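You operate a simulated robot arm through the tools that you are given. There is no shell and no other tool. Be economical: measure what you need, move in short steps, check, and stop when the job is done.

The job below is to be done with a simulated robot arm. You get a single attempt, and the scene is never put back.

Task
Pair the blue socks and the green socks in the sock drawer.
Fine: each pair in the cell of its colour; leave the third pair out; shut the drawer.

The check looks at the end state, three seconds after you hand in, the way a careful person would. Anything else that was tipped, shoved, dropped, spilled or broken makes it a failure.

Robot
A 6-joint arm with a two-finger parallel gripper, fixed in place. Base frame: the origin is at the foot of the arm, x ahead of it, y to its left, z up. Units: mm, rad, N and s.
With the tool pointing down near the work surface it reaches from about 100 to 680 mm from the base axis. Its first joint turns from -2.897 to 2.897 rad. Payload 3.91 kg.
Tool frame: the origin (TCP) lies between the finger pads and is the grasp point; the fingertips stand 30 mm ahead of it; z points along the fingers, y is the line along which they close. Largest opening 110 mm; finger width 20, thickness 10; the body of the gripper, 48 by 112 mm, starts 55 mm behind the TCP.
Orientation is told as [roll, pitch, yaw] about the base's x, y, z axes, in that order, counted from this pose: with the fingers straight down and closing along the base's y, the tool's x points along the base's -x, its y along +y and its z along -z.

Tools
- The arm moves only by the tool jog_arm. Its arguments are lists of equal length, an entry for each row: "grip": the opening, from 0 (shut) to 1 (fully open); "travel": the shift along the tool's x, y, z in units of 500 mm (1.0 is 500 mm), a list of three; "dr": the turn, a rotation vector about the tool's x, y, z in units of 180 degrees (1.0 is 180 degrees), a list of three. In form: {"grip": [grip, ...], "travel": [[x, y, z], ...], "dr": [[rx, ry, rz], ...]}. A call has 1 to 20 rows; each row is the pose to reach, as a shift and turn from the pose commanded when the call began, along the tool's axes at that moment. A call with a number of a shift or a turn outside -1 to 1 is refused whole. Rows are played at 5 a second. More than 50 mm and 0.15 rad between two rows, or a gripper value outside its range, and nothing of the call is played. A pose out of reach is approached as far as the arm can. The call stops where the force on the tool passes 40 N (or 10 N more than at its start, if that is more) or the arm is blocked; 0.2 s more then pass. The fingers move at their own pace (about 45 mm/s each) and stop on an object; they squeeze with about 27 N. The grip force told is the motor's: it shows also when the fingers shut on nothing. Time passes only in rows, and 0.2 s behind the last, so rows that repeat a pose let the fingers close. It gives the time, the measured TCP pose, the force on the tool (base axes), the opening and the grip force at its end, in the units of the frame above (readings bear some noise), with the torque about the TCP (base axes, N m) and any sound that the robot's microphone picked up.
- Cameras (640 x 400 px; columns grow to the right, rows downward): "scene" is fixed at [217, -656, 1660.8]; the picture's right is [1.00, -0.07, 0.00], its down [-0.03, -0.43, -0.90] and it looks along [0.06, 0.90, -0.43] (base axes); focal length 361 px, centre (320, 200). "wrist" rides on the gripper at [77, 7, -114] in the tool frame; the picture's right is [-0.09, 1.00, 0.00], its down [-0.80, -0.07, -0.59] and it looks along [-0.59, -0.05, 0.80] (tool axes); focal length 270 px, centre (320, 200).
- grab_frame(camera): a new picture of that camera. No time passes.
- move_column(by): slides the trunk up (or, below 0, down) by that many mm; the arm rides with it, the base frame stays. It gives what a move gives, with no picture.
- pixel_to_xyz(camera, pixels): for up to 12 pixels [column, row] of the newest picture of that camera ("zoom" is the newest enlarged one), the place [x, y, z] in the base frame of the surface seen there, good to about 3 mm, but the place of the scene camera against the robot may be out by one fixed shift of up to 12 mm in any direction. No time passes.
- zoom(camera, box): a new picture of the part [left, top, right, bottom] of that camera's present view, enlarged. No time passes.
- job_done(): hands the job in; it is judged then, once.

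Go step by step. Measure first, check grasps and placings, and put right what went wrong. The budget is 80 turns and 54 pictures, counting those below and the enlarged ones. Unless the task says otherwise, let go and move clear before handing in, and close with one line.

The tools are called after "Emit:" as name(argument=value, ...) on one line, values as JSON. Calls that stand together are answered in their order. jog_arm: Moves the arm, as the interface text tells. Its arguments: {"type":"object","properties":{"grip":{"type":"array","items":{"type":"number"}},"travel":{"type":"array","items":{"type":"array","items":{"type":"number"}}},"dr":{"type":"array","items":{"type":"array","items":{"type":"number"}}}},"required":["grip","travel","dr"]} The other tools are called the same way: move_column (by) slides the trunk up or down; grab_frame (camera) takes a picture; pixel_to_xyz (camera, pixels) gives the place of the surface under pixels of a picture; zoom (camera, box) takes an enlarged picture of a part of a camera's view; job_done () hands the job in.

At the start:

```text
time: 0.0
position: [259.3, 237.4, 1508.8]
tool_rot: [-0.002, 0.0, 0.001]
ft_force: [-1.0, -0.6, -0.2]
ft_torque: [0.0, 0.0, 0.0]
opening: 110.1
grip_force: 0.0
trunk travel left (down, up): [-575.0, 35.0]
```

scene: 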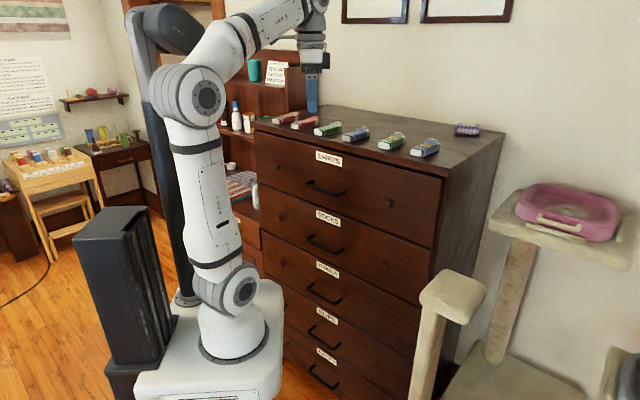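
wrist: 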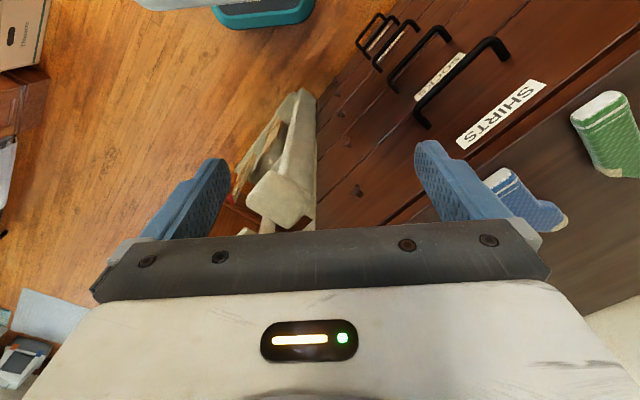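

The scene shows six or seven rolled socks on top of the dresser (pixels ~ (290,115) to (465,130)) and a drawer labelled SOCKS at (327,216). I'll zoom in for detail.

Emit:
zoom(camera="scene", box=[240, 90, 500, 252])

Emit:
pixel_to_xyz(camera="scene", pixels=[[286, 118], [306, 122], [328, 129], [356, 133], [391, 141], [425, 147], [466, 130], [326, 190], [327, 216], [325, 245], [262, 215], [435, 275]])

```text
2.46 times, centred on (370, 171) of scene
```

zoom: 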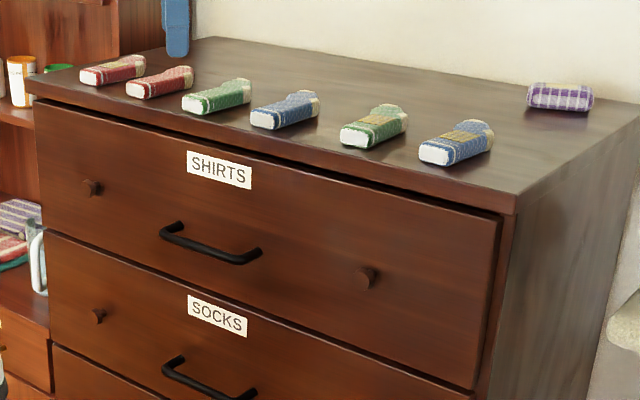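

```text
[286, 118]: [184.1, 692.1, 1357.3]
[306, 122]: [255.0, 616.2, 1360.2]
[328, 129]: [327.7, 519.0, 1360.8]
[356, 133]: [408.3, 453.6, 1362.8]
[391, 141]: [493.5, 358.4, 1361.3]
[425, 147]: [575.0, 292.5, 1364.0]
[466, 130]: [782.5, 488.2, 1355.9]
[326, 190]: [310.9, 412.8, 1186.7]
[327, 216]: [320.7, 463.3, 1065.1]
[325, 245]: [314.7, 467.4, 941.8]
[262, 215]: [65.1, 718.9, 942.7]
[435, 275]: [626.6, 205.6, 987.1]
```

Red, green and blue pairs lie on top; a purple roll is extra. I'll enlarge the SOCKS drawer and its handle, and measure it and the arm base.

Emit:
zoom(camera="scene", box=[250, 190, 450, 315])

Emit:
pixel_to_xyz(camera="scene", pixels=[[308, 236], [343, 252], [326, 248], [326, 256], [326, 230], [275, 217], [382, 270], [230, 345], [235, 290], [200, 95], [330, 286], [350, 225]])

```text
3.20 times, centred on (350, 252) of scene
```

zoom: 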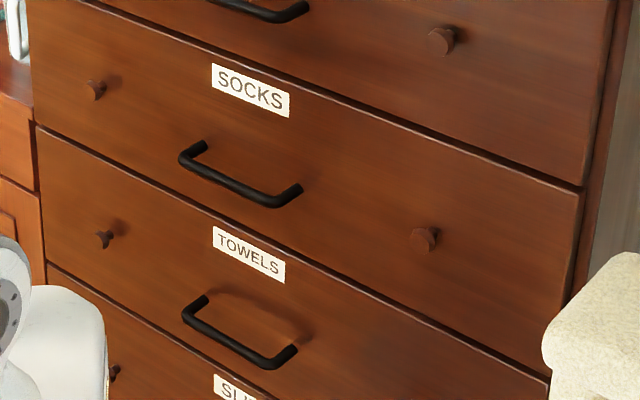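

```text
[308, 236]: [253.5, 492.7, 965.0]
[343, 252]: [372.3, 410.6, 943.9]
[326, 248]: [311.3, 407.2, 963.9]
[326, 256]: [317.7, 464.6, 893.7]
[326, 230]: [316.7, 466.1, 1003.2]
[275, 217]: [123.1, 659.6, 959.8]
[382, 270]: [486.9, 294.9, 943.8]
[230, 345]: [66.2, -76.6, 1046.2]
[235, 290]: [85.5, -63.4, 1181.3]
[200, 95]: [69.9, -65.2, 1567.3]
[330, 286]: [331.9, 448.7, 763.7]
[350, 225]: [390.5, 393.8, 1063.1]
```

The SOCKS drawer face is at x+y≈782 with a bow handle near (310,410,960). I'll yaw the tool 45° to face the dresser, shift sideways in front of the handle, then lower the trunk to look with the wrist camera.

Emit:
jog_arm(grip=[1, 1, 0.5, 0, 0, 0, 0], travel=[[0.027, 0.027, 0], [0.054, 0.054, 0], [0.081, 0.081, 0], [0.108, 0.108, 0], [0.135, 0.135, 0], [0.162, 0.162, 0], [0.162, 0.162, 0]], dr=[[0, 0, -0.042], [0, 0, -0.084], [0, 0, -0.125], [0, 0, -0.167], [0, 0, -0.208], [0, 0, -0.25], [0, 0, -0.25]])

Emit:
move_column(by=-420)

Emit:
grab_frame(camera="wrist")

Emit:
grab_frame(camera="scene")

```text
time: 1.6
position: [179.2, 317.9, 1506.5]
tool_rot: [0.001, 0.001, 0.788]
ft_force: [1.0, 0.0, -0.8]
ft_torque: [-0.01, 0.01, 0.03]
opening: 4.3
grip_force: 0.0
trunk travel left (down, up): [-575.0, 35.0]
```

```text
refused: -420 is not a number from -400 to 400
```

```text
49 pictures are left
```

wrist: 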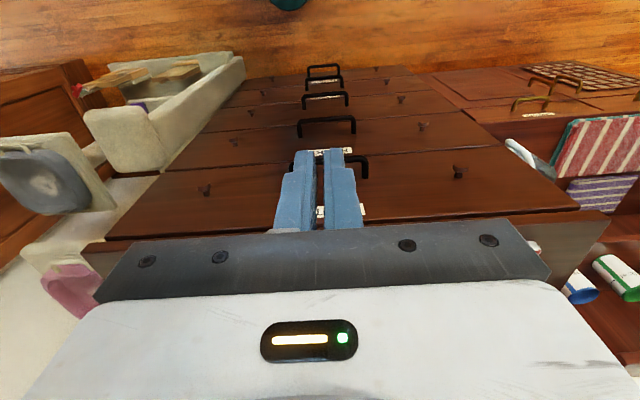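

```text
48 pictures are left
```

scene: 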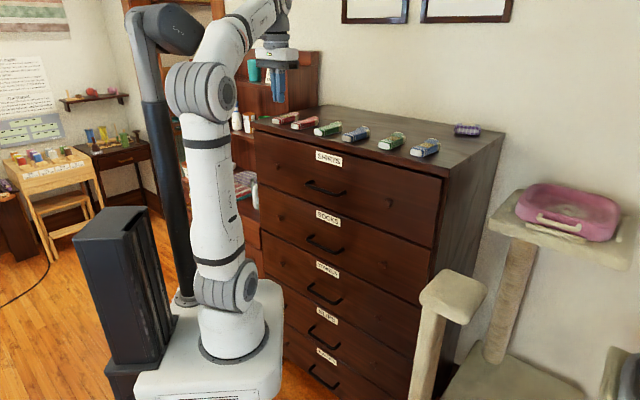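

The tool now faces the dresser with the handles centred at column ~328 in the wrist view. I'll lower the trunk 400 mm and look again.

Emit:
move_column(by=-400)

Emit:
grab_frame(camera="wrist")

```text
time: 5.4
position: [178.3, 319.5, 1106.3]
tool_rot: [0.001, -0.002, 0.785]
ft_force: [0.1, 0.0, -0.7]
ft_torque: [-0.01, 0.05, 0.0]
opening: 0.1
grip_force: 27.5
trunk travel left (down, up): [-175.0, 435.0]
```

```text
47 pictures are left
```

wrist: 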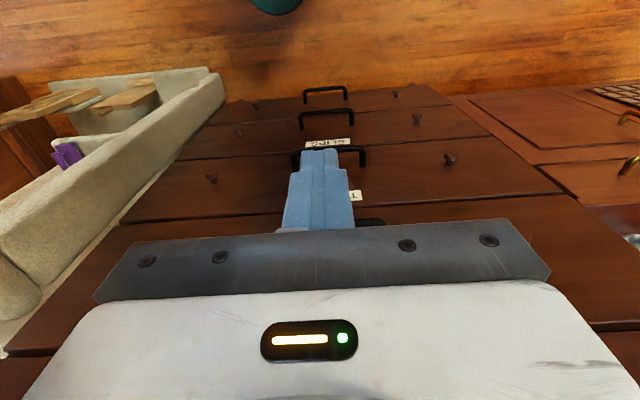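

The nearest handle at (370,222), just beyond the TOWELS label (355,195), should be SOCKS. I'll measure it and the handles below, which share its plane.

Emit:
pixel_to_xyz(camera="wrist", pixels=[[370, 220], [380, 222], [363, 150], [363, 162], [345, 148], [294, 157], [347, 113], [300, 122], [355, 196], [420, 210], [327, 110], [240, 222]])

Emit:
zoom(camera="wrist", box=[260, 130, 420, 230])

```text
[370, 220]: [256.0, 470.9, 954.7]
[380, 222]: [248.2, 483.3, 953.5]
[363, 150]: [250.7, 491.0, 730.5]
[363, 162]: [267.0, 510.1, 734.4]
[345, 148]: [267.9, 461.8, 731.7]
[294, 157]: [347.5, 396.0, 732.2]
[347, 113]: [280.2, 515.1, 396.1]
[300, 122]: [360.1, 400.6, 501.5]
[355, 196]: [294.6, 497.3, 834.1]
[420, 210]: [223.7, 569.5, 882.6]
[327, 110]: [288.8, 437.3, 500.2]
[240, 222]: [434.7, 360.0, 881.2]
```

```text
4.00 times, centred on (340, 180) of wrist
```

zoom: 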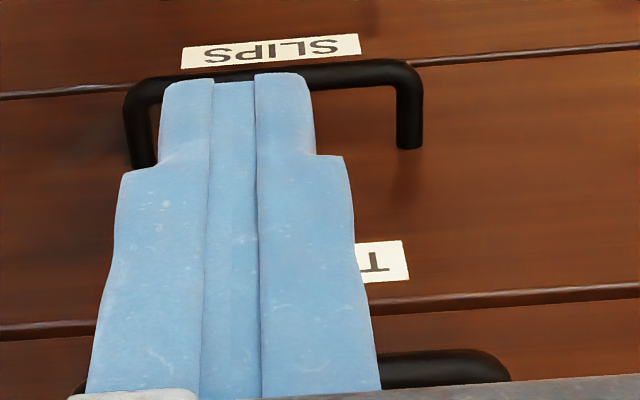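

The wrist view puts the SOCKS bar at x+y≈728 (s≈516 mm), z≈952, u-centre ≈−102, and the drawer face at s≈561. I'll tilt the closed fingers 25° inward and move to a point above the gap behind the bar.

Emit:
jog_arm(grip=[0, 0, 0, 0, 0], travel=[[-0.072, 0, 0.028], [-0.144, 0, 0.056], [-0.216, 0, 0.084], [-0.288, 0, 0.112], [-0.288, 0, 0.112]], dr=[[0, -0.035, 0], [0, -0.07, 0], [0, -0.105, 0], [0, -0.139, 0], [0, -0.139, 0]])

Emit:
grab_frame(camera="wrist")

```text
time: 6.6
position: [282.0, 422.3, 1051.1]
tool_rot: [-0.002, -0.438, 0.784]
ft_force: [0.4, 0.4, 0.0]
ft_torque: [0.03, 0.0, -0.03]
opening: 0.2
grip_force: 26.8
trunk travel left (down, up): [-175.0, 435.0]
```

```text
45 pictures are left
```

wrist: 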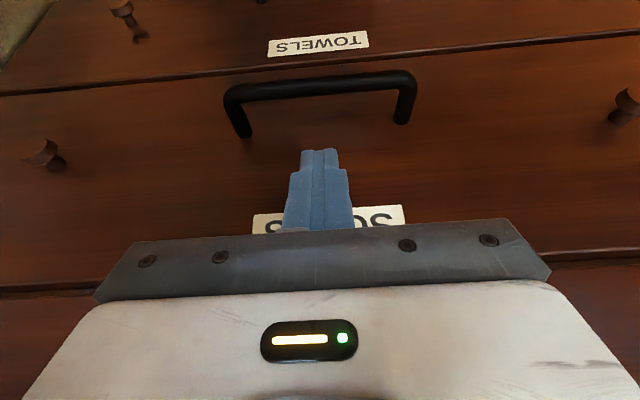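

The handle is now in full view, (225..415, 70..138), with the SOCKS label beside the fingers. I'll measure the bar, its posts and the face.

Emit:
pixel_to_xyz(camera="wrist", pixels=[[320, 76], [320, 84], [320, 92], [260, 90], [390, 80], [320, 110], [320, 130], [242, 130], [402, 118], [320, 62], [315, 165], [200, 150]])

```text
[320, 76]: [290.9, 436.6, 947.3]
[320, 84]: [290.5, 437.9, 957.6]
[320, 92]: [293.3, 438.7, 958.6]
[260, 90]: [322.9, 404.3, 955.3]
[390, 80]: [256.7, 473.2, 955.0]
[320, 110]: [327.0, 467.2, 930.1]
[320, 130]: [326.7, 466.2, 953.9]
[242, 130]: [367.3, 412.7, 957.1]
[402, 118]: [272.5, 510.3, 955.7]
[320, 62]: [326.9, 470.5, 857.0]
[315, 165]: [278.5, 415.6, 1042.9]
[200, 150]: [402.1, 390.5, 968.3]
```

The bar's inner side is at s≈526 and the face at s≈561; my finger axis crosses bar height at s≈544, mid-gap. I'll advance 100 mm along the fingers.

Emit:
jog_arm(grip=[0, 0, 0, 0, 0, 0], travel=[[0, 0, 0.05], [0, 0, 0.1], [0, 0, 0.14], [0, 0, 0.17], [0, 0, 0.2], [0, 0, 0.2]], dr=[[0, 0, 0], [0, 0, 0], [0, 0, 0], [0, 0, 0], [0, 0, 0], [0, 0, 0]])

Emit:
grab_frame(camera="wrist")

```text
time: 8.0
position: [311.0, 451.6, 958.1]
tool_rot: [0.0, -0.435, 0.784]
ft_force: [-7.3, -7.2, 3.7]
ft_torque: [-0.09, 0.11, 0.0]
opening: 0.0
grip_force: 26.6
trunk travel left (down, up): [-175.0, 435.0]
```

```text
44 pictures are left
```

wrist: 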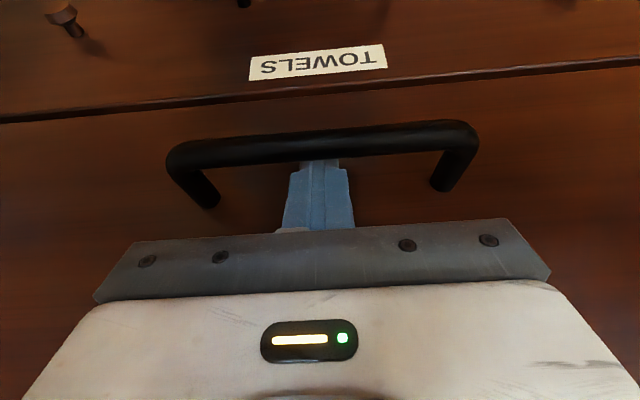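

The fingers are behind the bar (bar crosses at (318,150)) with light face contact. I'll pull horizontally outward 160 mm.

Emit:
jog_arm(grip=[0, 0, 0, 0, 0, 0, 0, 0, 0, 0], travel=[[0.0181, 0, -0.0085], [0.0362, 0, -0.0169], [0.0725, 0, -0.0338], [0.1087, 0, -0.0508], [0.145, 0, -0.0677], [0.181, 0, -0.0846], [0.217, 0, -0.1015], [0.254, 0, -0.1184], [0.29, 0, -0.135], [0.29, 0, -0.135]], dr=[[0, 0, 0], [0, 0, 0], [0, 0, 0], [0, 0, 0], [0, 0, 0], [0, 0, 0], [0, 0, 0], [0, 0, 0], [0, 0, 0], [0, 0, 0]])

Emit:
grab_frame(camera="scene")

```text
time: 10.2
position: [195.6, 337.7, 958.3]
tool_rot: [0.0, -0.437, 0.785]
ft_force: [0.0, 0.4, -0.2]
ft_torque: [0.05, -0.01, 0.0]
opening: 0.1
grip_force: 27.3
trunk travel left (down, up): [-175.0, 435.0]
```

```text
43 pictures are left
```

scene: 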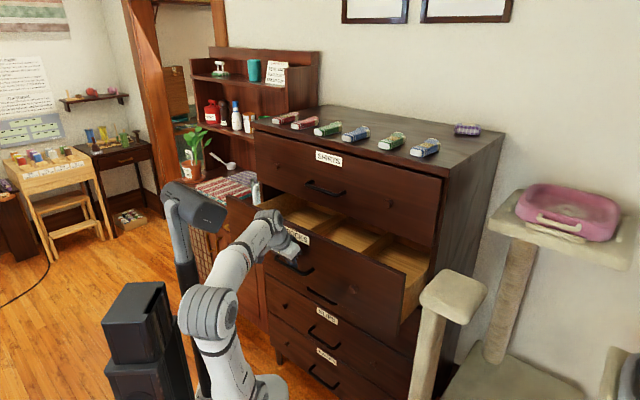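

The drawer opened about 150 mm and shows cells inside at (300..430, 210..275). I'll enlarge it.

Emit:
zoom(camera="scene", box=[220, 175, 460, 325])

Emit:
pixel_to_xyz(camera="scene", pixels=[[380, 280], [310, 220], [350, 235], [400, 258], [372, 246], [330, 227], [405, 300], [360, 262]])

```text
2.67 times, centred on (340, 250) of scene
```

zoom: 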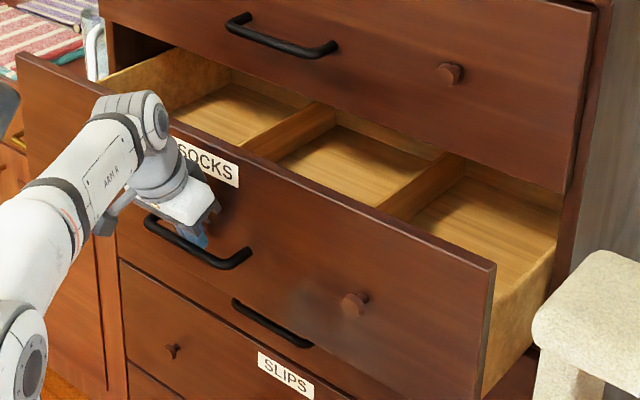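

```text
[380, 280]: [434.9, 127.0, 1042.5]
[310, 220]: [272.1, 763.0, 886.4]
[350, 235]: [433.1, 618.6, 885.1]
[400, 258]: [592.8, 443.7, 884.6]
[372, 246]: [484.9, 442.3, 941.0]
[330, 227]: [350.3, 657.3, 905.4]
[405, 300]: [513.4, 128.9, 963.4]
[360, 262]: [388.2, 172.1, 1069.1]
```

Three cells with ~885 mm floor; the front is out ~160 mm. I want more room, so I'll keep pulling about 90 mm.

Emit:
jog_arm(grip=[0, 0, 0, 0, 0, 0], travel=[[0.0362, 0, -0.0169], [0.0725, 0, -0.0338], [0.1087, 0, -0.0508], [0.145, 0, -0.0677], [0.163, 0, -0.076], [0.163, 0, -0.076]], dr=[[0, 0, 0], [0, 0, 0], [0, 0, 0], [0, 0, 0], [0, 0, 0], [0, 0, 0]])

Emit:
grab_frame(camera="scene")

```text
time: 11.6
position: [132.3, 275.4, 958.6]
tool_rot: [-0.001, -0.436, 0.786]
ft_force: [1.9, 0.6, 3.5]
ft_torque: [-0.03, 0.03, -0.01]
opening: 0.0
grip_force: 27.2
trunk travel left (down, up): [-175.0, 435.0]
```

```text
41 pictures are left
```

scene: 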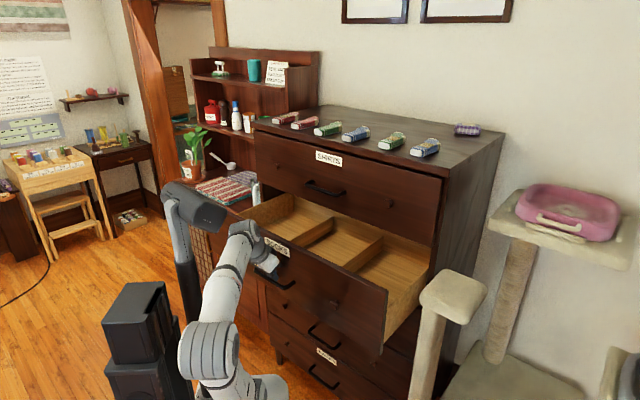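

The drawer is now open ~240 mm, showing all three cells. I'll ease the fingers inward slightly, then withdraw back along their axis and straighten.

Emit:
jog_arm(grip=[0, 0, 0, 0, 0, 0, 0], travel=[[-0.012, 0, 0.005], [-0.012, 0, -0.04], [-0.012, 0, -0.1], [-0.012, 0, -0.16], [-0.012, 0, -0.22], [-0.012, 0, -0.28], [-0.012, 0, -0.28]], dr=[[0, 0, 0], [0, 0, 0], [0, 0, 0], [0, 0, 0], [0, 0, 0], [0, 0, 0], [0, 0, 0]])

Emit:
move_column(by=200)

Emit:
grab_frame(camera="wrist")

```text
time: 12.9
position: [110.3, 215.6, 991.6]
tool_rot: [-0.138, -0.309, 0.809]
ft_force: [-0.5, -0.2, 0.2]
ft_torque: [-0.01, -0.03, 0.0]
opening: 0.2
grip_force: 26.6
trunk travel left (down, up): [-175.0, 435.0]
stopped in row 6: the arm was blocked; the commanded pose is now the measured one
```

```text
time: 15.1
position: [110.7, 218.3, 1191.5]
tool_rot: [-0.145, -0.309, 0.813]
ft_force: [-0.3, 0.1, 0.2]
ft_torque: [0.0, 0.01, -0.01]
opening: 0.0
grip_force: 26.5
trunk travel left (down, up): [-375.0, 235.0]
```

```text
40 pictures are left
```

wrist: 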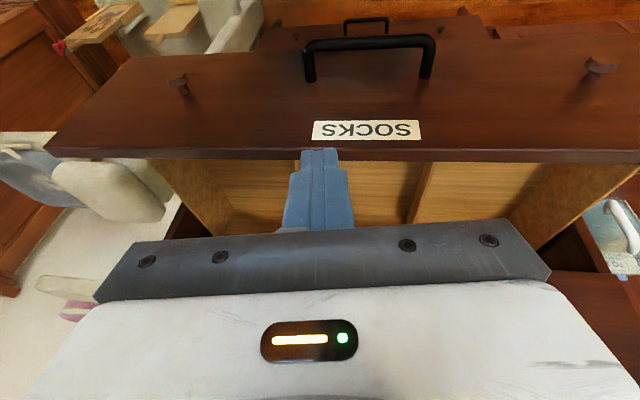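

The arm hit a joint limit near the end of the withdrawal, but the fingers are clear of the handle (handle at (370,50), fingers at (320,180)). I'll straighten the tool back to vertical.

Emit:
jog_arm(grip=[0, 0, 0, 0], travel=[[0, 0, 0], [0, 0, 0], [0, 0, 0], [0, 0, 0]], dr=[[-0.0153, 0.0328, 0.0007], [-0.0307, 0.0656, 0.0013], [-0.046, 0.0984, 0.002], [-0.046, 0.0984, 0.002]])

```text
time: 16.1
position: [109.4, 218.5, 1194.2]
tool_rot: [0.012, -0.009, 0.789]
ft_force: [0.5, 0.4, 0.8]
ft_torque: [-0.03, -0.02, 0.01]
opening: 0.0
grip_force: 26.9
trunk travel left (down, up): [-375.0, 235.0]
```

The tool is vertical. I'll move inward 160 mm above the drawer and look down into it.

Emit:
jog_arm(grip=[0, 0, 0, 0, 0], travel=[[-0.08, 0, -0.04], [-0.16, 0, -0.08], [-0.24, 0, -0.08], [-0.32, 0, -0.08], [-0.32, 0, -0.08]], dr=[[-0.002, 0, -0.001], [-0.004, 0.003, -0.001], [-0.004, 0.003, -0.001], [-0.004, 0.003, -0.001], [-0.004, 0.003, -0.001]])

Emit:
grab_frame(camera="wrist")

```text
time: 17.3
position: [222.5, 333.0, 1234.4]
tool_rot: [0.024, 0.002, 0.793]
ft_force: [0.3, 0.7, -0.1]
ft_torque: [0.02, 0.01, -0.01]
opening: 0.2
grip_force: 26.6
trunk travel left (down, up): [-375.0, 235.0]
```

```text
39 pictures are left
```

wrist: 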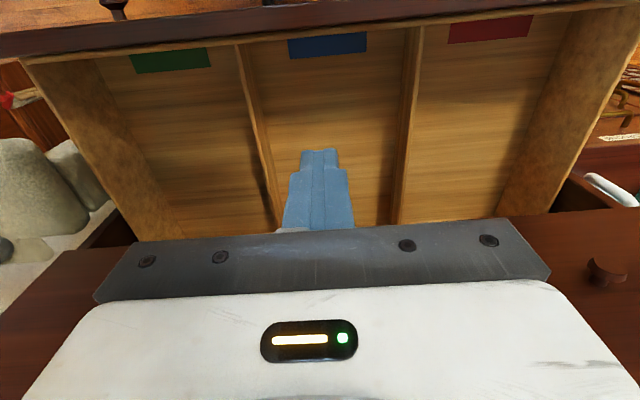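

Colour patches lie at the front of the cells: green (170,60), blue (327,45), red (490,28). I'll measure cells, dividers and walls.

Emit:
pixel_to_xyz(camera="wrist", pixels=[[170, 60], [327, 46], [490, 28], [180, 120], [330, 120], [250, 90], [409, 100], [265, 150], [327, 20], [300, 34], [190, 220], [75, 120]])

```text
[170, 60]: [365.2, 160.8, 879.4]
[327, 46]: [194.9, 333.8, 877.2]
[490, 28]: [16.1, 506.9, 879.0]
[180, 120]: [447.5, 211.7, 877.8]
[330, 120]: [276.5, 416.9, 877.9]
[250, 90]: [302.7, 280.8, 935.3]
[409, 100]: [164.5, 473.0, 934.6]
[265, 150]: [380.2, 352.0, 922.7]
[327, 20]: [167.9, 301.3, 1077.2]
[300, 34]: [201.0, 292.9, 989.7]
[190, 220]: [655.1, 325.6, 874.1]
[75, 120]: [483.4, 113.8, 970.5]
```

Cells: dividers at u≈16 and u≈−218, floor z≈878, panel inner face at s≈349; green cell centre u≈137, blue u≈−101. Now I'll raise the trunk fully and move over the dresser top to view the socks.

Emit:
move_column(by=235)

Emit:
jog_arm(grip=[0, 0, 0, 0, 0, 0], travel=[[-0.055, -0.043, 0], [-0.11, -0.086, 0], [-0.165, -0.13, 0], [-0.22, -0.173, 0], [-0.274, -0.216, 0], [-0.274, -0.216, 0]], dr=[[0.0076, -0.0006, 0.0025], [0.0076, -0.0006, 0.0025], [0.0076, -0.0006, 0.0025], [0.0076, -0.0006, 0.0025], [0.0076, -0.0006, 0.0025], [0.0076, -0.0006, 0.0025]])

Emit:
grab_frame(camera="wrist")

```text
time: 19.9
position: [224.3, 336.0, 1389.1]
tool_rot: [0.025, 0.005, 0.793]
ft_force: [-0.9, -1.5, 0.2]
ft_torque: [0.13, -0.06, 0.02]
opening: 0.0
grip_force: 27.0
trunk travel left (down, up): [-535.0, 75.0]
stopped: the arm was blocked; the commanded pose is now the measured one
```

```text
time: 21.4
position: [403.1, 362.4, 1383.6]
tool_rot: [0.0, 0.012, 0.784]
ft_force: [-0.2, -0.2, -0.1]
ft_torque: [0.0, 0.02, -0.01]
opening: 0.0
grip_force: 27.0
trunk travel left (down, up): [-535.0, 75.0]
```

```text
38 pictures are left
```

wrist: 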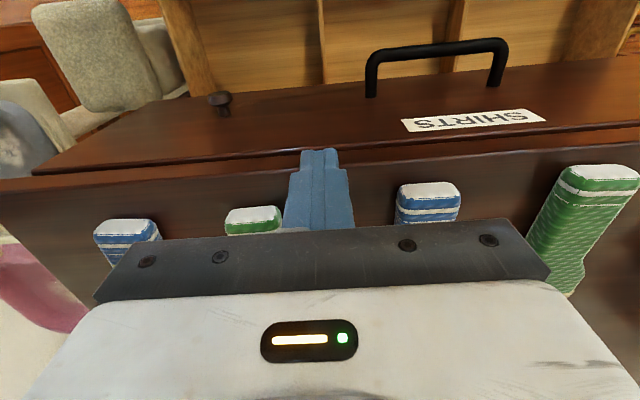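

The column stopped early at z≈1389, and the tips are just above the top at (320,160), between socks. I'll check the scene before anything else.

Emit:
grab_frame(camera="scene")

```text
37 pictures are left
```

scene: 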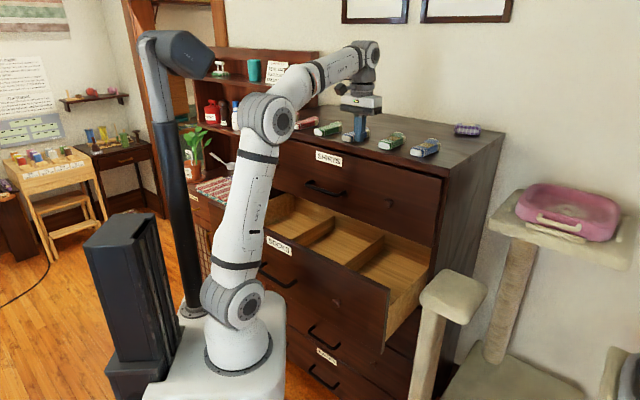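

Nothing looks disturbed; the drawer is still where it was. I'll raise the arm itself 100 mm straight up for a better view of the socks.

Emit:
jog_arm(grip=[0, 0, 0, 0], travel=[[0, 0, -0.07], [0, 0, -0.14], [0, 0, -0.2], [0, 0, -0.2]], dr=[[0, 0.003, 0], [0, 0.003, 0], [0, 0.003, 0], [0, 0.003, 0]])

Emit:
grab_frame(camera="wrist")

```text
time: 22.4
position: [397.3, 356.0, 1454.2]
tool_rot: [-0.001, 0.018, 0.784]
ft_force: [0.4, -0.3, 0.2]
ft_torque: [0.01, 0.03, 0.01]
opening: 0.0
grip_force: 27.1
out of reach, approached as far as the arm can: row 2, 3, 4
trunk travel left (down, up): [-535.0, 75.0]
```

```text
36 pictures are left
```

wrist: 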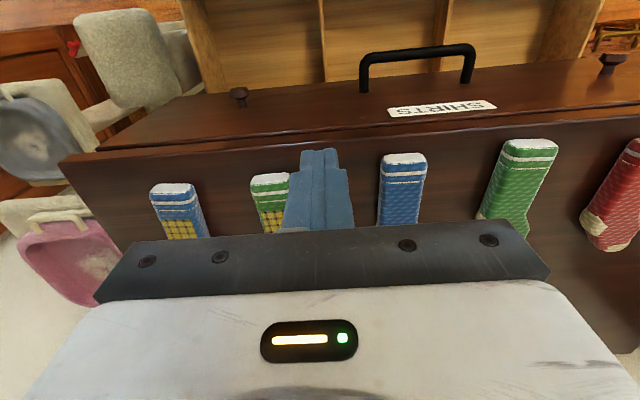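

The sock toes show in a row: blue (175,205), green (270,200), blue (402,190), green (525,180), red (615,200). I'll measure them along their lengths.

Emit:
pixel_to_xyz(camera="wrist", pixels=[[173, 188], [190, 232], [270, 180], [272, 228], [404, 158], [402, 215], [530, 148], [505, 220], [385, 200], [422, 200], [450, 190], [154, 215]])

Emit:
zoom(camera="scene", box=[300, 100, 460, 200])

```text
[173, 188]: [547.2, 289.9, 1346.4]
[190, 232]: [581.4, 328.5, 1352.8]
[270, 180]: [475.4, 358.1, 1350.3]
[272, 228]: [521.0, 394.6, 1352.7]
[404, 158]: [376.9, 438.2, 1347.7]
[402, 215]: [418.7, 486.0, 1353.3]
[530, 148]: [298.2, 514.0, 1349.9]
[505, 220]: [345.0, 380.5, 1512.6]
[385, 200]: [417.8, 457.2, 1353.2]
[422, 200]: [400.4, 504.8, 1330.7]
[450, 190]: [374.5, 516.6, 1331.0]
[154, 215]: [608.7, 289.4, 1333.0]
```

```text
4.00 times, centred on (380, 150) of scene
```

zoom: 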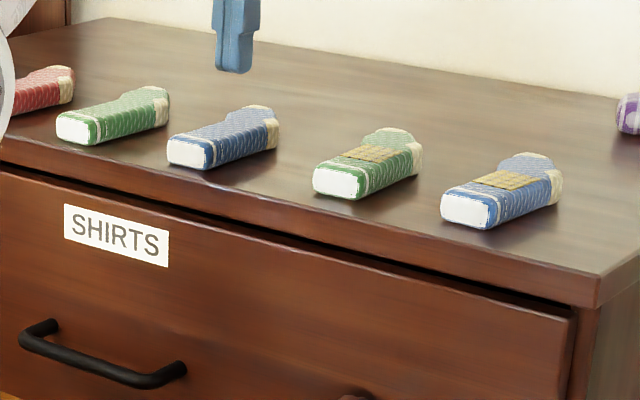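

Sock tops are at z≈1353, table z≈1332, widths ≈42 mm, lying along s. Before picking, I want to know what blocked the trunk, so I'll measure the white platform and the drawer handle in the scene view.

Emit:
zoom(camera="scene", box=[130, 220, 370, 370])

Emit:
pixel_to_xyz(camera="zoom", pixels=[[400, 200], [410, 215], [420, 300], [345, 200], [340, 140], [395, 170], [420, 165], [300, 380]])

```text
2.67 times, centred on (250, 295) of scene
```

zoom: 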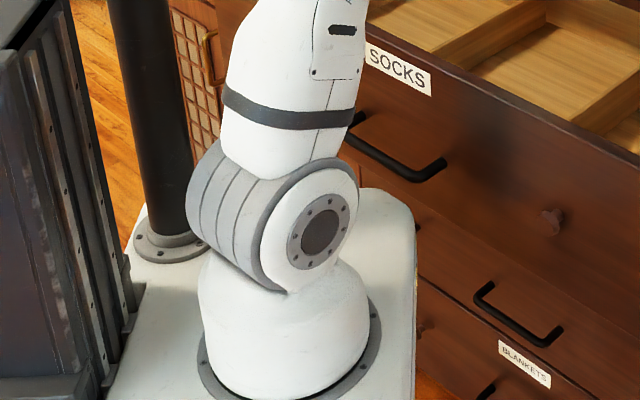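

```text
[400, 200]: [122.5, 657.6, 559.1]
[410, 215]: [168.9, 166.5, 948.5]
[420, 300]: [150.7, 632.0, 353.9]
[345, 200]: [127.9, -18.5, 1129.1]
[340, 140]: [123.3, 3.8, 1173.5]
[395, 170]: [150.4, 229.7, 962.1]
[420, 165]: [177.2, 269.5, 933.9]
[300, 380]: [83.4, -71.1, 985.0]
```

Nothing conclusive about the block, so I'll avoid raising the trunk further; the arm reaches anyway. I'll move above the green sock at u≈87, s≈620 with fingers half open.

Emit:
jog_arm(grip=[0.64, 0.64, 0.64, 0.64, 0.64], travel=[[-0.03, -0.02, 0.06], [-0.08, -0.06, 0.06], [-0.13, -0.09, 0.06], [-0.174, -0.116, 0.068], [-0.174, -0.116, 0.068]], dr=[[0, 0.003, 0], [0, 0.003, 0], [0, 0.003, 0], [0, 0.003, 0], [0, 0.003, 0]])

Emit:
grab_frame(camera="wrist")

```text
time: 23.6
position: [492.4, 370.4, 1406.0]
tool_rot: [0.001, 0.027, 0.783]
ft_force: [0.0, 0.4, -0.6]
ft_torque: [-0.03, 0.01, -0.01]
opening: 70.4
grip_force: 0.1
out of reach, approached as far as the arm can: row 3, 4, 5
trunk travel left (down, up): [-535.0, 75.0]
```

```text
33 pictures are left
```

wrist: 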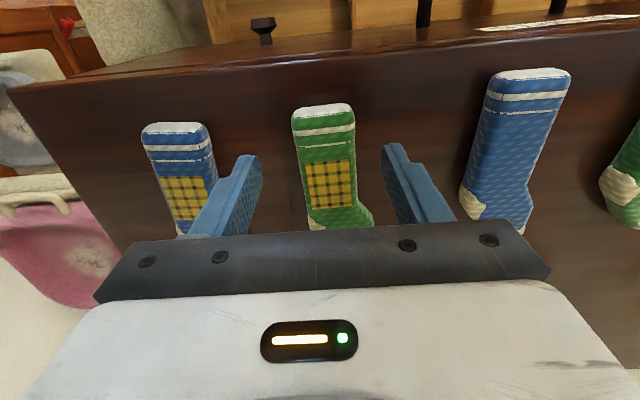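

The green sock (327,165) sits between the open fingers. I'll measure it to check centring and its depth.

Emit:
pixel_to_xyz(camera="wrist", pixels=[[324, 108], [296, 120], [352, 118], [303, 180], [355, 180], [330, 180], [312, 222], [365, 218], [395, 150], [250, 158]])

```text
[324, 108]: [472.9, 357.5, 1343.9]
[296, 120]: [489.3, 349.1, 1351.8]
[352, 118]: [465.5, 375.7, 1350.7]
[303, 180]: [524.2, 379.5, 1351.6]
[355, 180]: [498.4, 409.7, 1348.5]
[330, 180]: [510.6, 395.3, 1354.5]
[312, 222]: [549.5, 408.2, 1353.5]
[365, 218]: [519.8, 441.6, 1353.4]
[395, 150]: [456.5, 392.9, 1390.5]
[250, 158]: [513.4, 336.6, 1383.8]
```

Sock centre u≈82, width 38, s from 587 to ~690. I'll shift 4 mm and descend partway, then check the reading.

Emit:
jog_arm(grip=[0.64, 0.64, 0.64], travel=[[0, 0.008, 0.03], [0, 0.008, 0.06], [0, 0.008, 0.06]], dr=[[0, 0, 0], [0, 0, 0], [0, 0, 0]])

```text
time: 24.4
position: [488.2, 370.3, 1374.7]
tool_rot: [0.0, 0.028, 0.785]
ft_force: [-0.9, -0.2, 0.2]
ft_torque: [-0.01, 0.01, -0.02]
opening: 70.4
grip_force: 0.1
trunk travel left (down, up): [-535.0, 75.0]
```

Relative moves work as expected (z 1375, u 83). I'll go 14 mm inward, 9 mm down, then close.

Emit:
jog_arm(grip=[0.64, 0.64, 0, 0, 0, 0], travel=[[-0.028, 0.002, 0], [-0.028, 0.002, 0.019], [-0.028, 0.002, 0.019], [-0.028, 0.002, 0.019], [-0.028, 0.002, 0.019], [-0.028, 0.002, 0.019]], dr=[[0, 0, 0], [0, 0, 0], [0, 0, 0], [0, 0, 0], [0, 0, 0], [0, 0, 0]])

```text
time: 25.8
position: [497.2, 380.1, 1364.6]
tool_rot: [-0.001, 0.028, 0.783]
ft_force: [-0.3, 0.2, -0.7]
ft_torque: [-0.01, 0.02, 0.01]
opening: 54.0
grip_force: 26.7
trunk travel left (down, up): [-535.0, 75.0]
```

The fingers stopped at 54 mm with full grip force, wider than expected. I'll look.

Emit:
grab_frame(camera="wrist")

```text
32 pictures are left
```

wrist: 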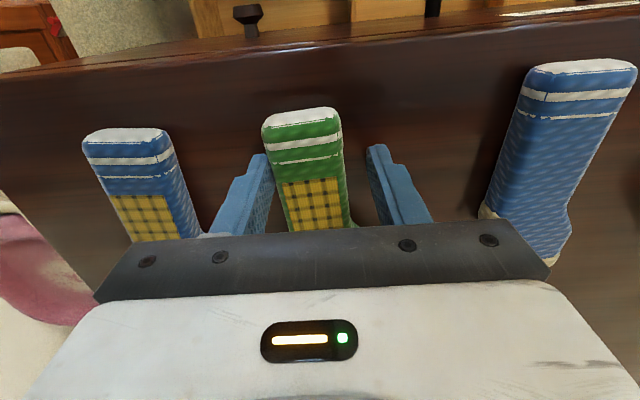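

The fingers seem stalled on something not visible from here. I'll enlarge the scene view for the contact.

Emit:
zoom(camera="scene", box=[340, 90, 460, 165])

```text
5.33 times, centred on (400, 128) of scene
```

zoom: 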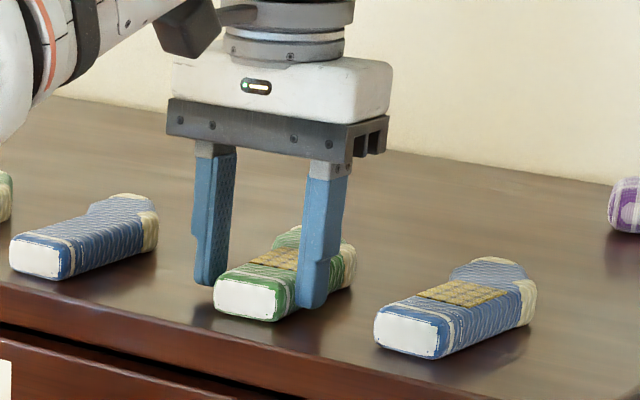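

Both fingers flank the sock at (220..330, 270), consistent with a real grip. I'll lift 20 mm and check.

Emit:
jog_arm(grip=[0, 0, 0, 0], travel=[[0.01, 0, -0.02], [0.02, 0, -0.04], [0.03, 0, -0.06], [0.03, 0, -0.06]], dr=[[0, 0, 0], [0, 0, 0], [0, 0, 0], [0, 0, 0]])

Emit:
grab_frame(camera="wrist")

```text
time: 26.8
position: [487.3, 370.4, 1395.6]
tool_rot: [0.0, 0.031, 0.784]
ft_force: [-0.2, -0.9, -0.5]
ft_torque: [-0.03, 0.05, 0.0]
opening: 53.2
grip_force: 26.6
trunk travel left (down, up): [-535.0, 75.0]
```

```text
30 pictures are left
```

wrist: 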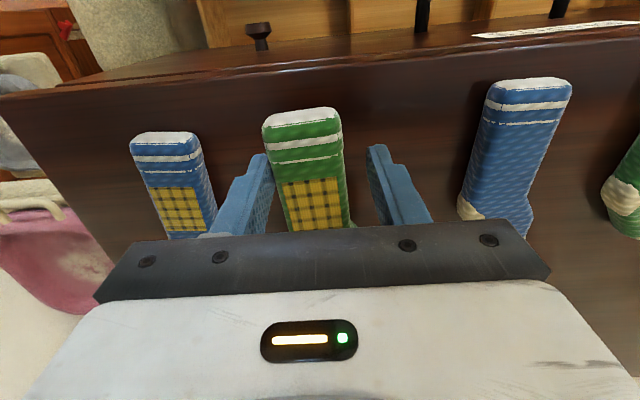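

The green sock came up with the gripper. I'll carry it out in front of the dresser at s≈430, u≈175 over the green cell, then lower the trunk.

Emit:
jog_arm(grip=[0, 0, 0, 0, 0, 0], travel=[[0.05, -0.02, -0.04], [0.12, -0.06, -0.04], [0.19, -0.1, -0.04], [0.27, -0.14, -0.04], [0.352, -0.184, -0.04], [0.352, -0.184, -0.04]], dr=[[0, 0.007, 0], [0.003, 0.007, 0], [0.003, 0.007, 0], [0.003, 0.007, 0], [0.003, 0.007, 0], [0.003, 0.007, 0]])

Emit:
move_column(by=-220)

Emit:
grab_frame(camera="wrist")

```text
time: 28.1
position: [426.0, 182.6, 1421.2]
tool_rot: [-0.009, 0.051, 0.783]
ft_force: [0.6, 0.1, -0.3]
ft_torque: [-0.02, 0.04, -0.01]
opening: 53.5
grip_force: 26.5
trunk travel left (down, up): [-535.0, 75.0]
```

```text
time: 30.5
position: [416.8, 174.3, 1211.0]
tool_rot: [-0.01, 0.04, 0.784]
ft_force: [0.8, 0.5, 0.1]
ft_torque: [0.0, -0.01, -0.02]
opening: 53.2
grip_force: 27.1
trunk travel left (down, up): [-315.0, 295.0]
```

```text
29 pictures are left
```

wrist: 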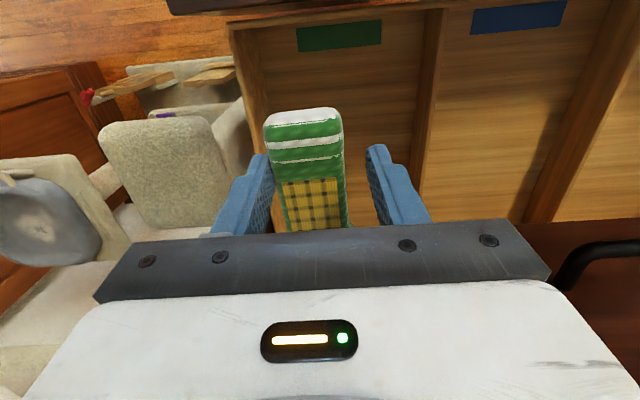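

The sock hangs over the green cell (patch at (340,35)). I'll measure the cell walls from here.

Emit:
pixel_to_xyz(camera="wrist", pixels=[[246, 60], [262, 70], [430, 60], [420, 100], [340, 38], [372, 100], [315, 115], [320, 12], [585, 110], [245, 120]])

```text
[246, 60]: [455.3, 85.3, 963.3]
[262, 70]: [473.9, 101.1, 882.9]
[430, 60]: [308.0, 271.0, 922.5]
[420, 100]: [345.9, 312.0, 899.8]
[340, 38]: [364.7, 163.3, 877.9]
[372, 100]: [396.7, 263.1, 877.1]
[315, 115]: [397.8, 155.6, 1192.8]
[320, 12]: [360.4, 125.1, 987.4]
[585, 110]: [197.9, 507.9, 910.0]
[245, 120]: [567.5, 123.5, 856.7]
```

Cell spans u 24–262, centre 143. I'll shift to u≈181, level the tool, and lower to just above the floor.

Emit:
jog_arm(grip=[0, 0, 0, 0, 0, 0, 0, 0, 0], travel=[[0, -0.018, 0.07], [0, -0.018, 0.15], [0, -0.018, 0.23], [0, -0.018, 0.31], [0, -0.018, 0.39], [0, -0.018, 0.47], [0, -0.018, 0.54], [0, -0.018, 0.584], [0, -0.018, 0.584]], dr=[[-0.003, -0.0127, 0], [-0.003, -0.0127, 0], [-0.003, -0.0127, 0], [-0.003, -0.0127, 0], [-0.003, -0.0127, 0], [-0.003, -0.0127, 0], [-0.003, -0.0127, 0], [-0.003, -0.0127, 0], [-0.003, -0.0127, 0]])

Emit:
grab_frame(camera="scene")

```text
time: 32.0
position: [417.2, 158.5, 968.6]
tool_rot: [-0.004, -0.005, 0.783]
ft_force: [-2.7, 0.3, 13.8]
ft_torque: [-0.97, 0.44, -0.29]
opening: 52.9
grip_force: 26.8
trunk travel left (down, up): [-315.0, 295.0]
stopped in row 7: the force on the tool passed its limit at 91 N (the readings are from after the stop); the commanded pose is now the measured one
```

```text
28 pictures are left
```

scene: 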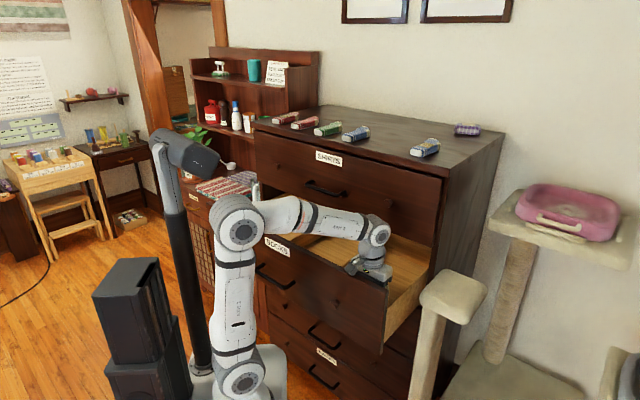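

The stop was the wrist camera (77 mm outward of the TCP) landing on the front panel's top edge. I'll rise 60 mm, move 58 mm inward so the camera clears the panel, and look.

Emit:
jog_arm(grip=[0, 0, 0, 0, 0], travel=[[0, 0, -0.06], [0, 0, -0.12], [-0.06, 0, -0.12], [-0.116, 0, -0.12], [-0.116, 0, -0.12]], dr=[[0, 0, 0], [0, 0, 0], [0, 0, 0], [0, 0, 0], [0, 0, 0]])

Emit:
grab_frame(camera="wrist")

```text
time: 33.2
position: [459.9, 198.9, 1028.5]
tool_rot: [-0.003, -0.001, 0.783]
ft_force: [-0.7, 0.4, -0.7]
ft_torque: [0.0, -0.01, -0.03]
opening: 52.8
grip_force: 27.1
trunk travel left (down, up): [-315.0, 295.0]
```

```text
27 pictures are left
```

wrist: 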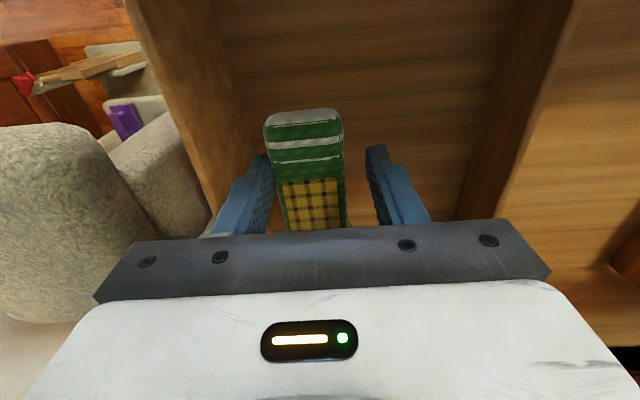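

The sock is still held and the camera is past the panel (s=466, u=185). I'll lower 113 mm, then gently to the floor.

Emit:
jog_arm(grip=[0, 0, 0, 0, 0, 0], travel=[[0, 0, 0.07], [0, 0, 0.14], [0, 0, 0.2], [0, 0, 0.222], [0, 0, 0.23], [0, 0, 0.23]], dr=[[0, 0, 0], [0, 0, 0], [0, 0, 0], [0, 0, 0], [0, 0, 0], [0, 0, 0]])

```text
time: 34.6
position: [458.3, 199.5, 912.9]
tool_rot: [-0.003, -0.001, 0.783]
ft_force: [-0.8, 0.4, 0.0]
ft_torque: [-0.01, 0.05, 0.01]
opening: 53.0
grip_force: 26.9
trunk travel left (down, up): [-315.0, 295.0]
```

It reached z 913 with no contact, about 2 mm above the floor. I'll open to 68 mm and withdraw upward.

Emit:
jog_arm(grip=[0, 0.62, 0.62, 0.62, 0.62, 0.62, 0.62, 0.62], travel=[[0, 0, 0.003], [0, 0, 0.003], [0, 0, 0.003], [0, 0, -0.02], [0, 0, -0.08], [0, 0, -0.16], [0, 0, -0.23], [0, 0, -0.23]], dr=[[0, 0, 0], [0, 0, 0], [0, 0, 0], [0, 0, 0], [0, 0, 0], [0, 0, 0], [0, 0, 0], [0, 0, 0]])

Emit:
grab_frame(camera="wrist")

```text
time: 36.4
position: [460.1, 197.4, 1026.8]
tool_rot: [-0.005, -0.001, 0.784]
ft_force: [-0.1, 0.2, -0.2]
ft_torque: [0.01, 0.04, 0.03]
opening: 68.1
grip_force: 0.0
trunk travel left (down, up): [-315.0, 295.0]
```

```text
26 pictures are left
```

wrist: 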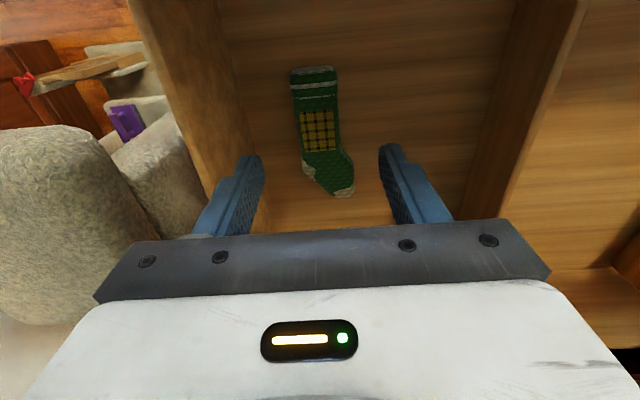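

The green sock lies in the green cell (322,130). I'll retreat outward and up, raise the trunk 220 mm back, and go for the other green sock at u≈−152.

Emit:
pixel_to_xyz(camera="wrist", pixels=[[293, 95], [337, 95], [312, 70], [352, 190], [305, 165], [354, 165]])

Emit:
jog_arm(grip=[0.62, 0.62, 0.62, 0.62, 0.62, 0.62], travel=[[0.03, 0, -0.06], [0.072, 0, -0.13], [0.072, 0, -0.21], [0.072, 0, -0.29], [0.072, 0, -0.36], [0.072, 0, -0.36]], dr=[[0, 0, 0], [0, 0, 0], [0, 0, 0], [0, 0, 0], [0, 0, 0], [0, 0, 0]])

Emit:
move_column(by=220)

```text
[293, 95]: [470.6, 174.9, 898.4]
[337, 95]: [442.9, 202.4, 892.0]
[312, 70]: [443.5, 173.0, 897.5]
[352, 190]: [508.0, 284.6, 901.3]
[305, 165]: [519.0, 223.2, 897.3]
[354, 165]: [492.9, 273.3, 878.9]
```

```text
time: 37.8
position: [433.5, 173.8, 1206.0]
tool_rot: [-0.003, -0.001, 0.783]
ft_force: [-0.5, -0.1, 0.1]
ft_torque: [-0.03, 0.0, 0.03]
opening: 68.3
grip_force: 0.0
trunk travel left (down, up): [-315.0, 295.0]
```

```text
time: 40.1
position: [441.8, 181.6, 1417.3]
tool_rot: [-0.006, 0.007, 0.783]
ft_force: [-0.1, -0.2, 0.0]
ft_torque: [-0.02, 0.0, 0.04]
opening: 68.0
grip_force: 0.1
trunk travel left (down, up): [-535.0, 75.0]
```

Trunk is back up. I'll travel sideways to u≈−152 in front, then inward over the second green sock.

Emit:
jog_arm(grip=[0.64, 0.64, 0.64, 0.64, 0.64, 0.64, 0.64, 0.64, 0.64, 0.64, 0.64, 0.64, 0.64], travel=[[0, 0.085, 0], [0, 0.17, 0], [0, 0.255, 0], [0, 0.34, 0], [0, 0.425, 0], [0, 0.51, 0], [0, 0.59, 0], [0, 0.672, 0], [-0.08, 0.672, 0.01], [-0.16, 0.672, 0.02], [-0.24, 0.672, 0.03], [-0.31, 0.672, 0.04], [-0.31, 0.672, 0.04]], dr=[[0, 0, 0], [0, 0, 0], [0, 0, 0], [0, 0, 0], [0, 0, 0], [0, 0, 0], [0, 0, 0], [0, 0, 0], [0, 0, 0], [0, 0, 0], [0, 0, 0], [0, 0, 0], [0, 0, 0]])

Emit:
grab_frame(camera="wrist")

```text
time: 42.9
position: [316.5, 529.8, 1392.9]
tool_rot: [-0.006, 0.007, 0.783]
ft_force: [-0.6, 0.2, -1.1]
ft_torque: [0.01, 0.01, 0.01]
opening: 70.3
grip_force: 0.1
trunk travel left (down, up): [-535.0, 75.0]
```

```text
25 pictures are left
```

wrist: 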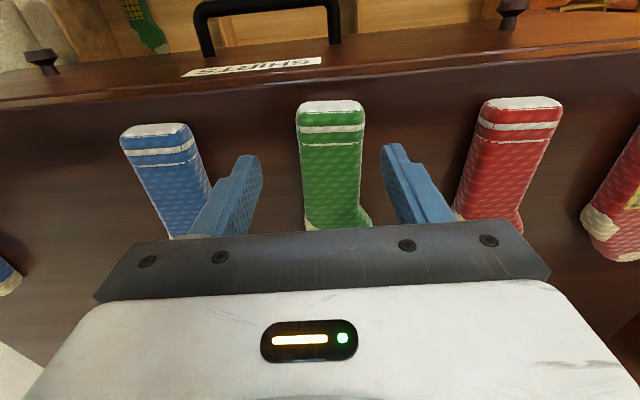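

The second green sock is between the fingers (333,150). I'll measure to centre.

Emit:
pixel_to_xyz(camera="wrist", pixels=[[331, 102], [301, 115], [362, 113], [308, 180], [361, 180], [335, 180], [310, 220], [365, 215]])

```text
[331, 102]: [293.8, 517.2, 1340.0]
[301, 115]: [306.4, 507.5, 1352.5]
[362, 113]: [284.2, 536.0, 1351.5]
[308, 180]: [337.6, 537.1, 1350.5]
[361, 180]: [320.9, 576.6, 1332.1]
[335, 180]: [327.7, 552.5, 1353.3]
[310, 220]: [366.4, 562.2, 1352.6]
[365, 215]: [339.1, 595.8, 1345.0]
```

Centre u≈−159, toe s≈573. I'll shift 8 mm, go 10 mm inward, descend 28 mm, close and lift slightly.

Emit:
jog_arm(grip=[0.64, 0.64, 0.64, 0.64, 0, 0, 0, 0, 0, 0, 0], travel=[[-0.02, 0.016, 0], [-0.02, 0.016, 0.03], [-0.02, 0.016, 0.057], [-0.02, 0.016, 0.057], [-0.02, 0.016, 0.057], [-0.02, 0.016, 0.057], [-0.02, 0.016, 0.057], [-0.02, 0.016, 0.057], [0.0, 0.016, 0.03], [0.04, 0.016, -0.02], [0.04, 0.016, -0.02]], dr=[[0, 0, 0], [0, 0, 0], [0, 0, 0], [0, 0, 0], [0, 0, 0], [0, 0, 0], [0, 0, 0], [0, 0, 0], [0, 0, 0], [0, 0, 0], [0, 0, 0]])

Emit:
grab_frame(camera="wrist")

```text
time: 45.3
position: [296.5, 521.9, 1403.7]
tool_rot: [-0.005, 0.009, 0.78]
ft_force: [0.5, 0.3, 0.1]
ft_torque: [-0.01, -0.01, 0.0]
opening: 53.1
grip_force: 27.2
out of reach, approached as far as the arm can: row 1
trunk travel left (down, up): [-535.0, 75.0]
```

```text
24 pictures are left
```

wrist: 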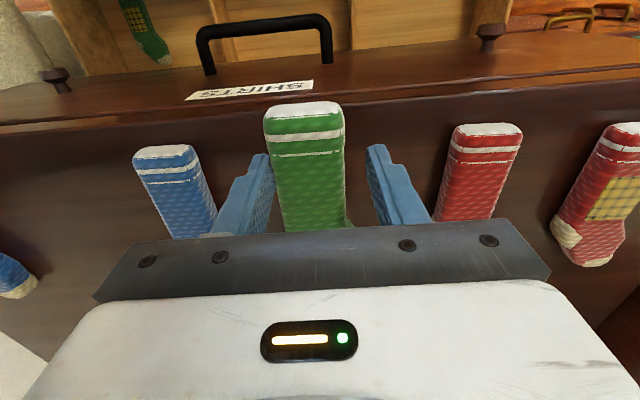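

Held. I'll carry it out and sideways to u≈108 in front of the dresser, then lower the trunk 220 mm.

Emit:
jog_arm(grip=[0, 0, 0, 0, 0, 0, 0, 0, 0, 0, 0], travel=[[0.08, 0, -0.03], [0.16, 0, -0.03], [0.23, 0, -0.03], [0.294, 0, -0.03], [0.294, -0.09, -0.03], [0.294, -0.18, -0.03], [0.294, -0.27, -0.03], [0.294, -0.36, -0.03], [0.294, -0.45, -0.03], [0.294, -0.534, -0.03], [0.294, -0.534, -0.03]], dr=[[0, 0, 0], [0, 0, 0], [0, 0, 0], [0, 0, 0], [0, 0, 0], [0, 0, 0], [0, 0, 0], [0, 0, 0], [0, 0, 0], [0, 0, 0], [0, 0, 0]])

Emit:
move_column(by=-220)

```text
time: 47.7
position: [382.4, 229.8, 1420.5]
tool_rot: [-0.005, 0.007, 0.783]
ft_force: [-0.3, -0.6, -0.1]
ft_torque: [0.02, 0.01, 0.01]
opening: 53.1
grip_force: 26.9
trunk travel left (down, up): [-535.0, 75.0]
```

```text
time: 50.1
position: [373.6, 218.9, 1209.5]
tool_rot: [-0.004, -0.003, 0.784]
ft_force: [-0.5, 0.5, 0.3]
ft_torque: [-0.03, 0.03, 0.01]
opening: 52.7
grip_force: 26.6
trunk travel left (down, up): [-315.0, 295.0]
```

At s=419, u=109. I'll descend to z≈1030, then move 47 mm inward, and down to just above the floor.

Emit:
jog_arm(grip=[0, 0, 0, 0, 0, 0, 0, 0, 0, 0, 0, 0, 0], travel=[[0, 0, 0.08], [0, 0, 0.16], [0, 0, 0.24], [0, 0, 0.32], [0, 0, 0.36], [-0.05, 0, 0.36], [-0.094, 0, 0.36], [-0.094, 0, 0.36], [-0.094, 0, 0.44], [-0.094, 0, 0.52], [-0.094, 0, 0.57], [-0.094, 0, 0.59], [-0.094, 0, 0.59]], dr=[[0, 0, 0], [0, 0, 0], [0, 0, 0], [0, 0, 0], [0, 0, 0], [0, 0, 0], [0, 0, 0], [0, 0, 0], [0, 0, 0], [0, 0, 0], [0, 0, 0], [0, 0, 0], [0, 0, 0]])

Emit:
grab_frame(camera="wrist")

```text
time: 52.9
position: [409.2, 252.5, 914.1]
tool_rot: [-0.004, -0.001, 0.785]
ft_force: [0.0, -0.5, -0.3]
ft_torque: [0.01, 0.03, -0.02]
opening: 52.7
grip_force: 27.3
trunk travel left (down, up): [-315.0, 295.0]
```

```text
23 pictures are left
```

wrist: 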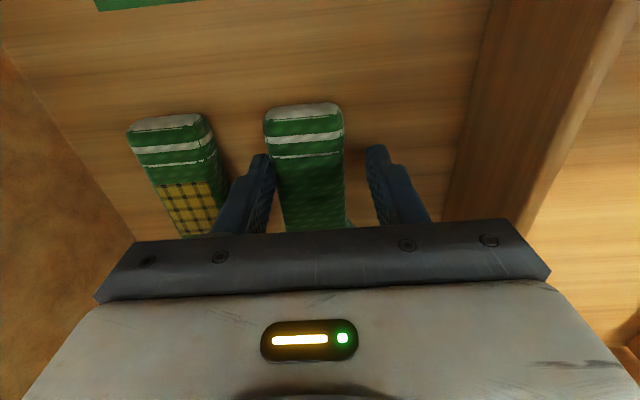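

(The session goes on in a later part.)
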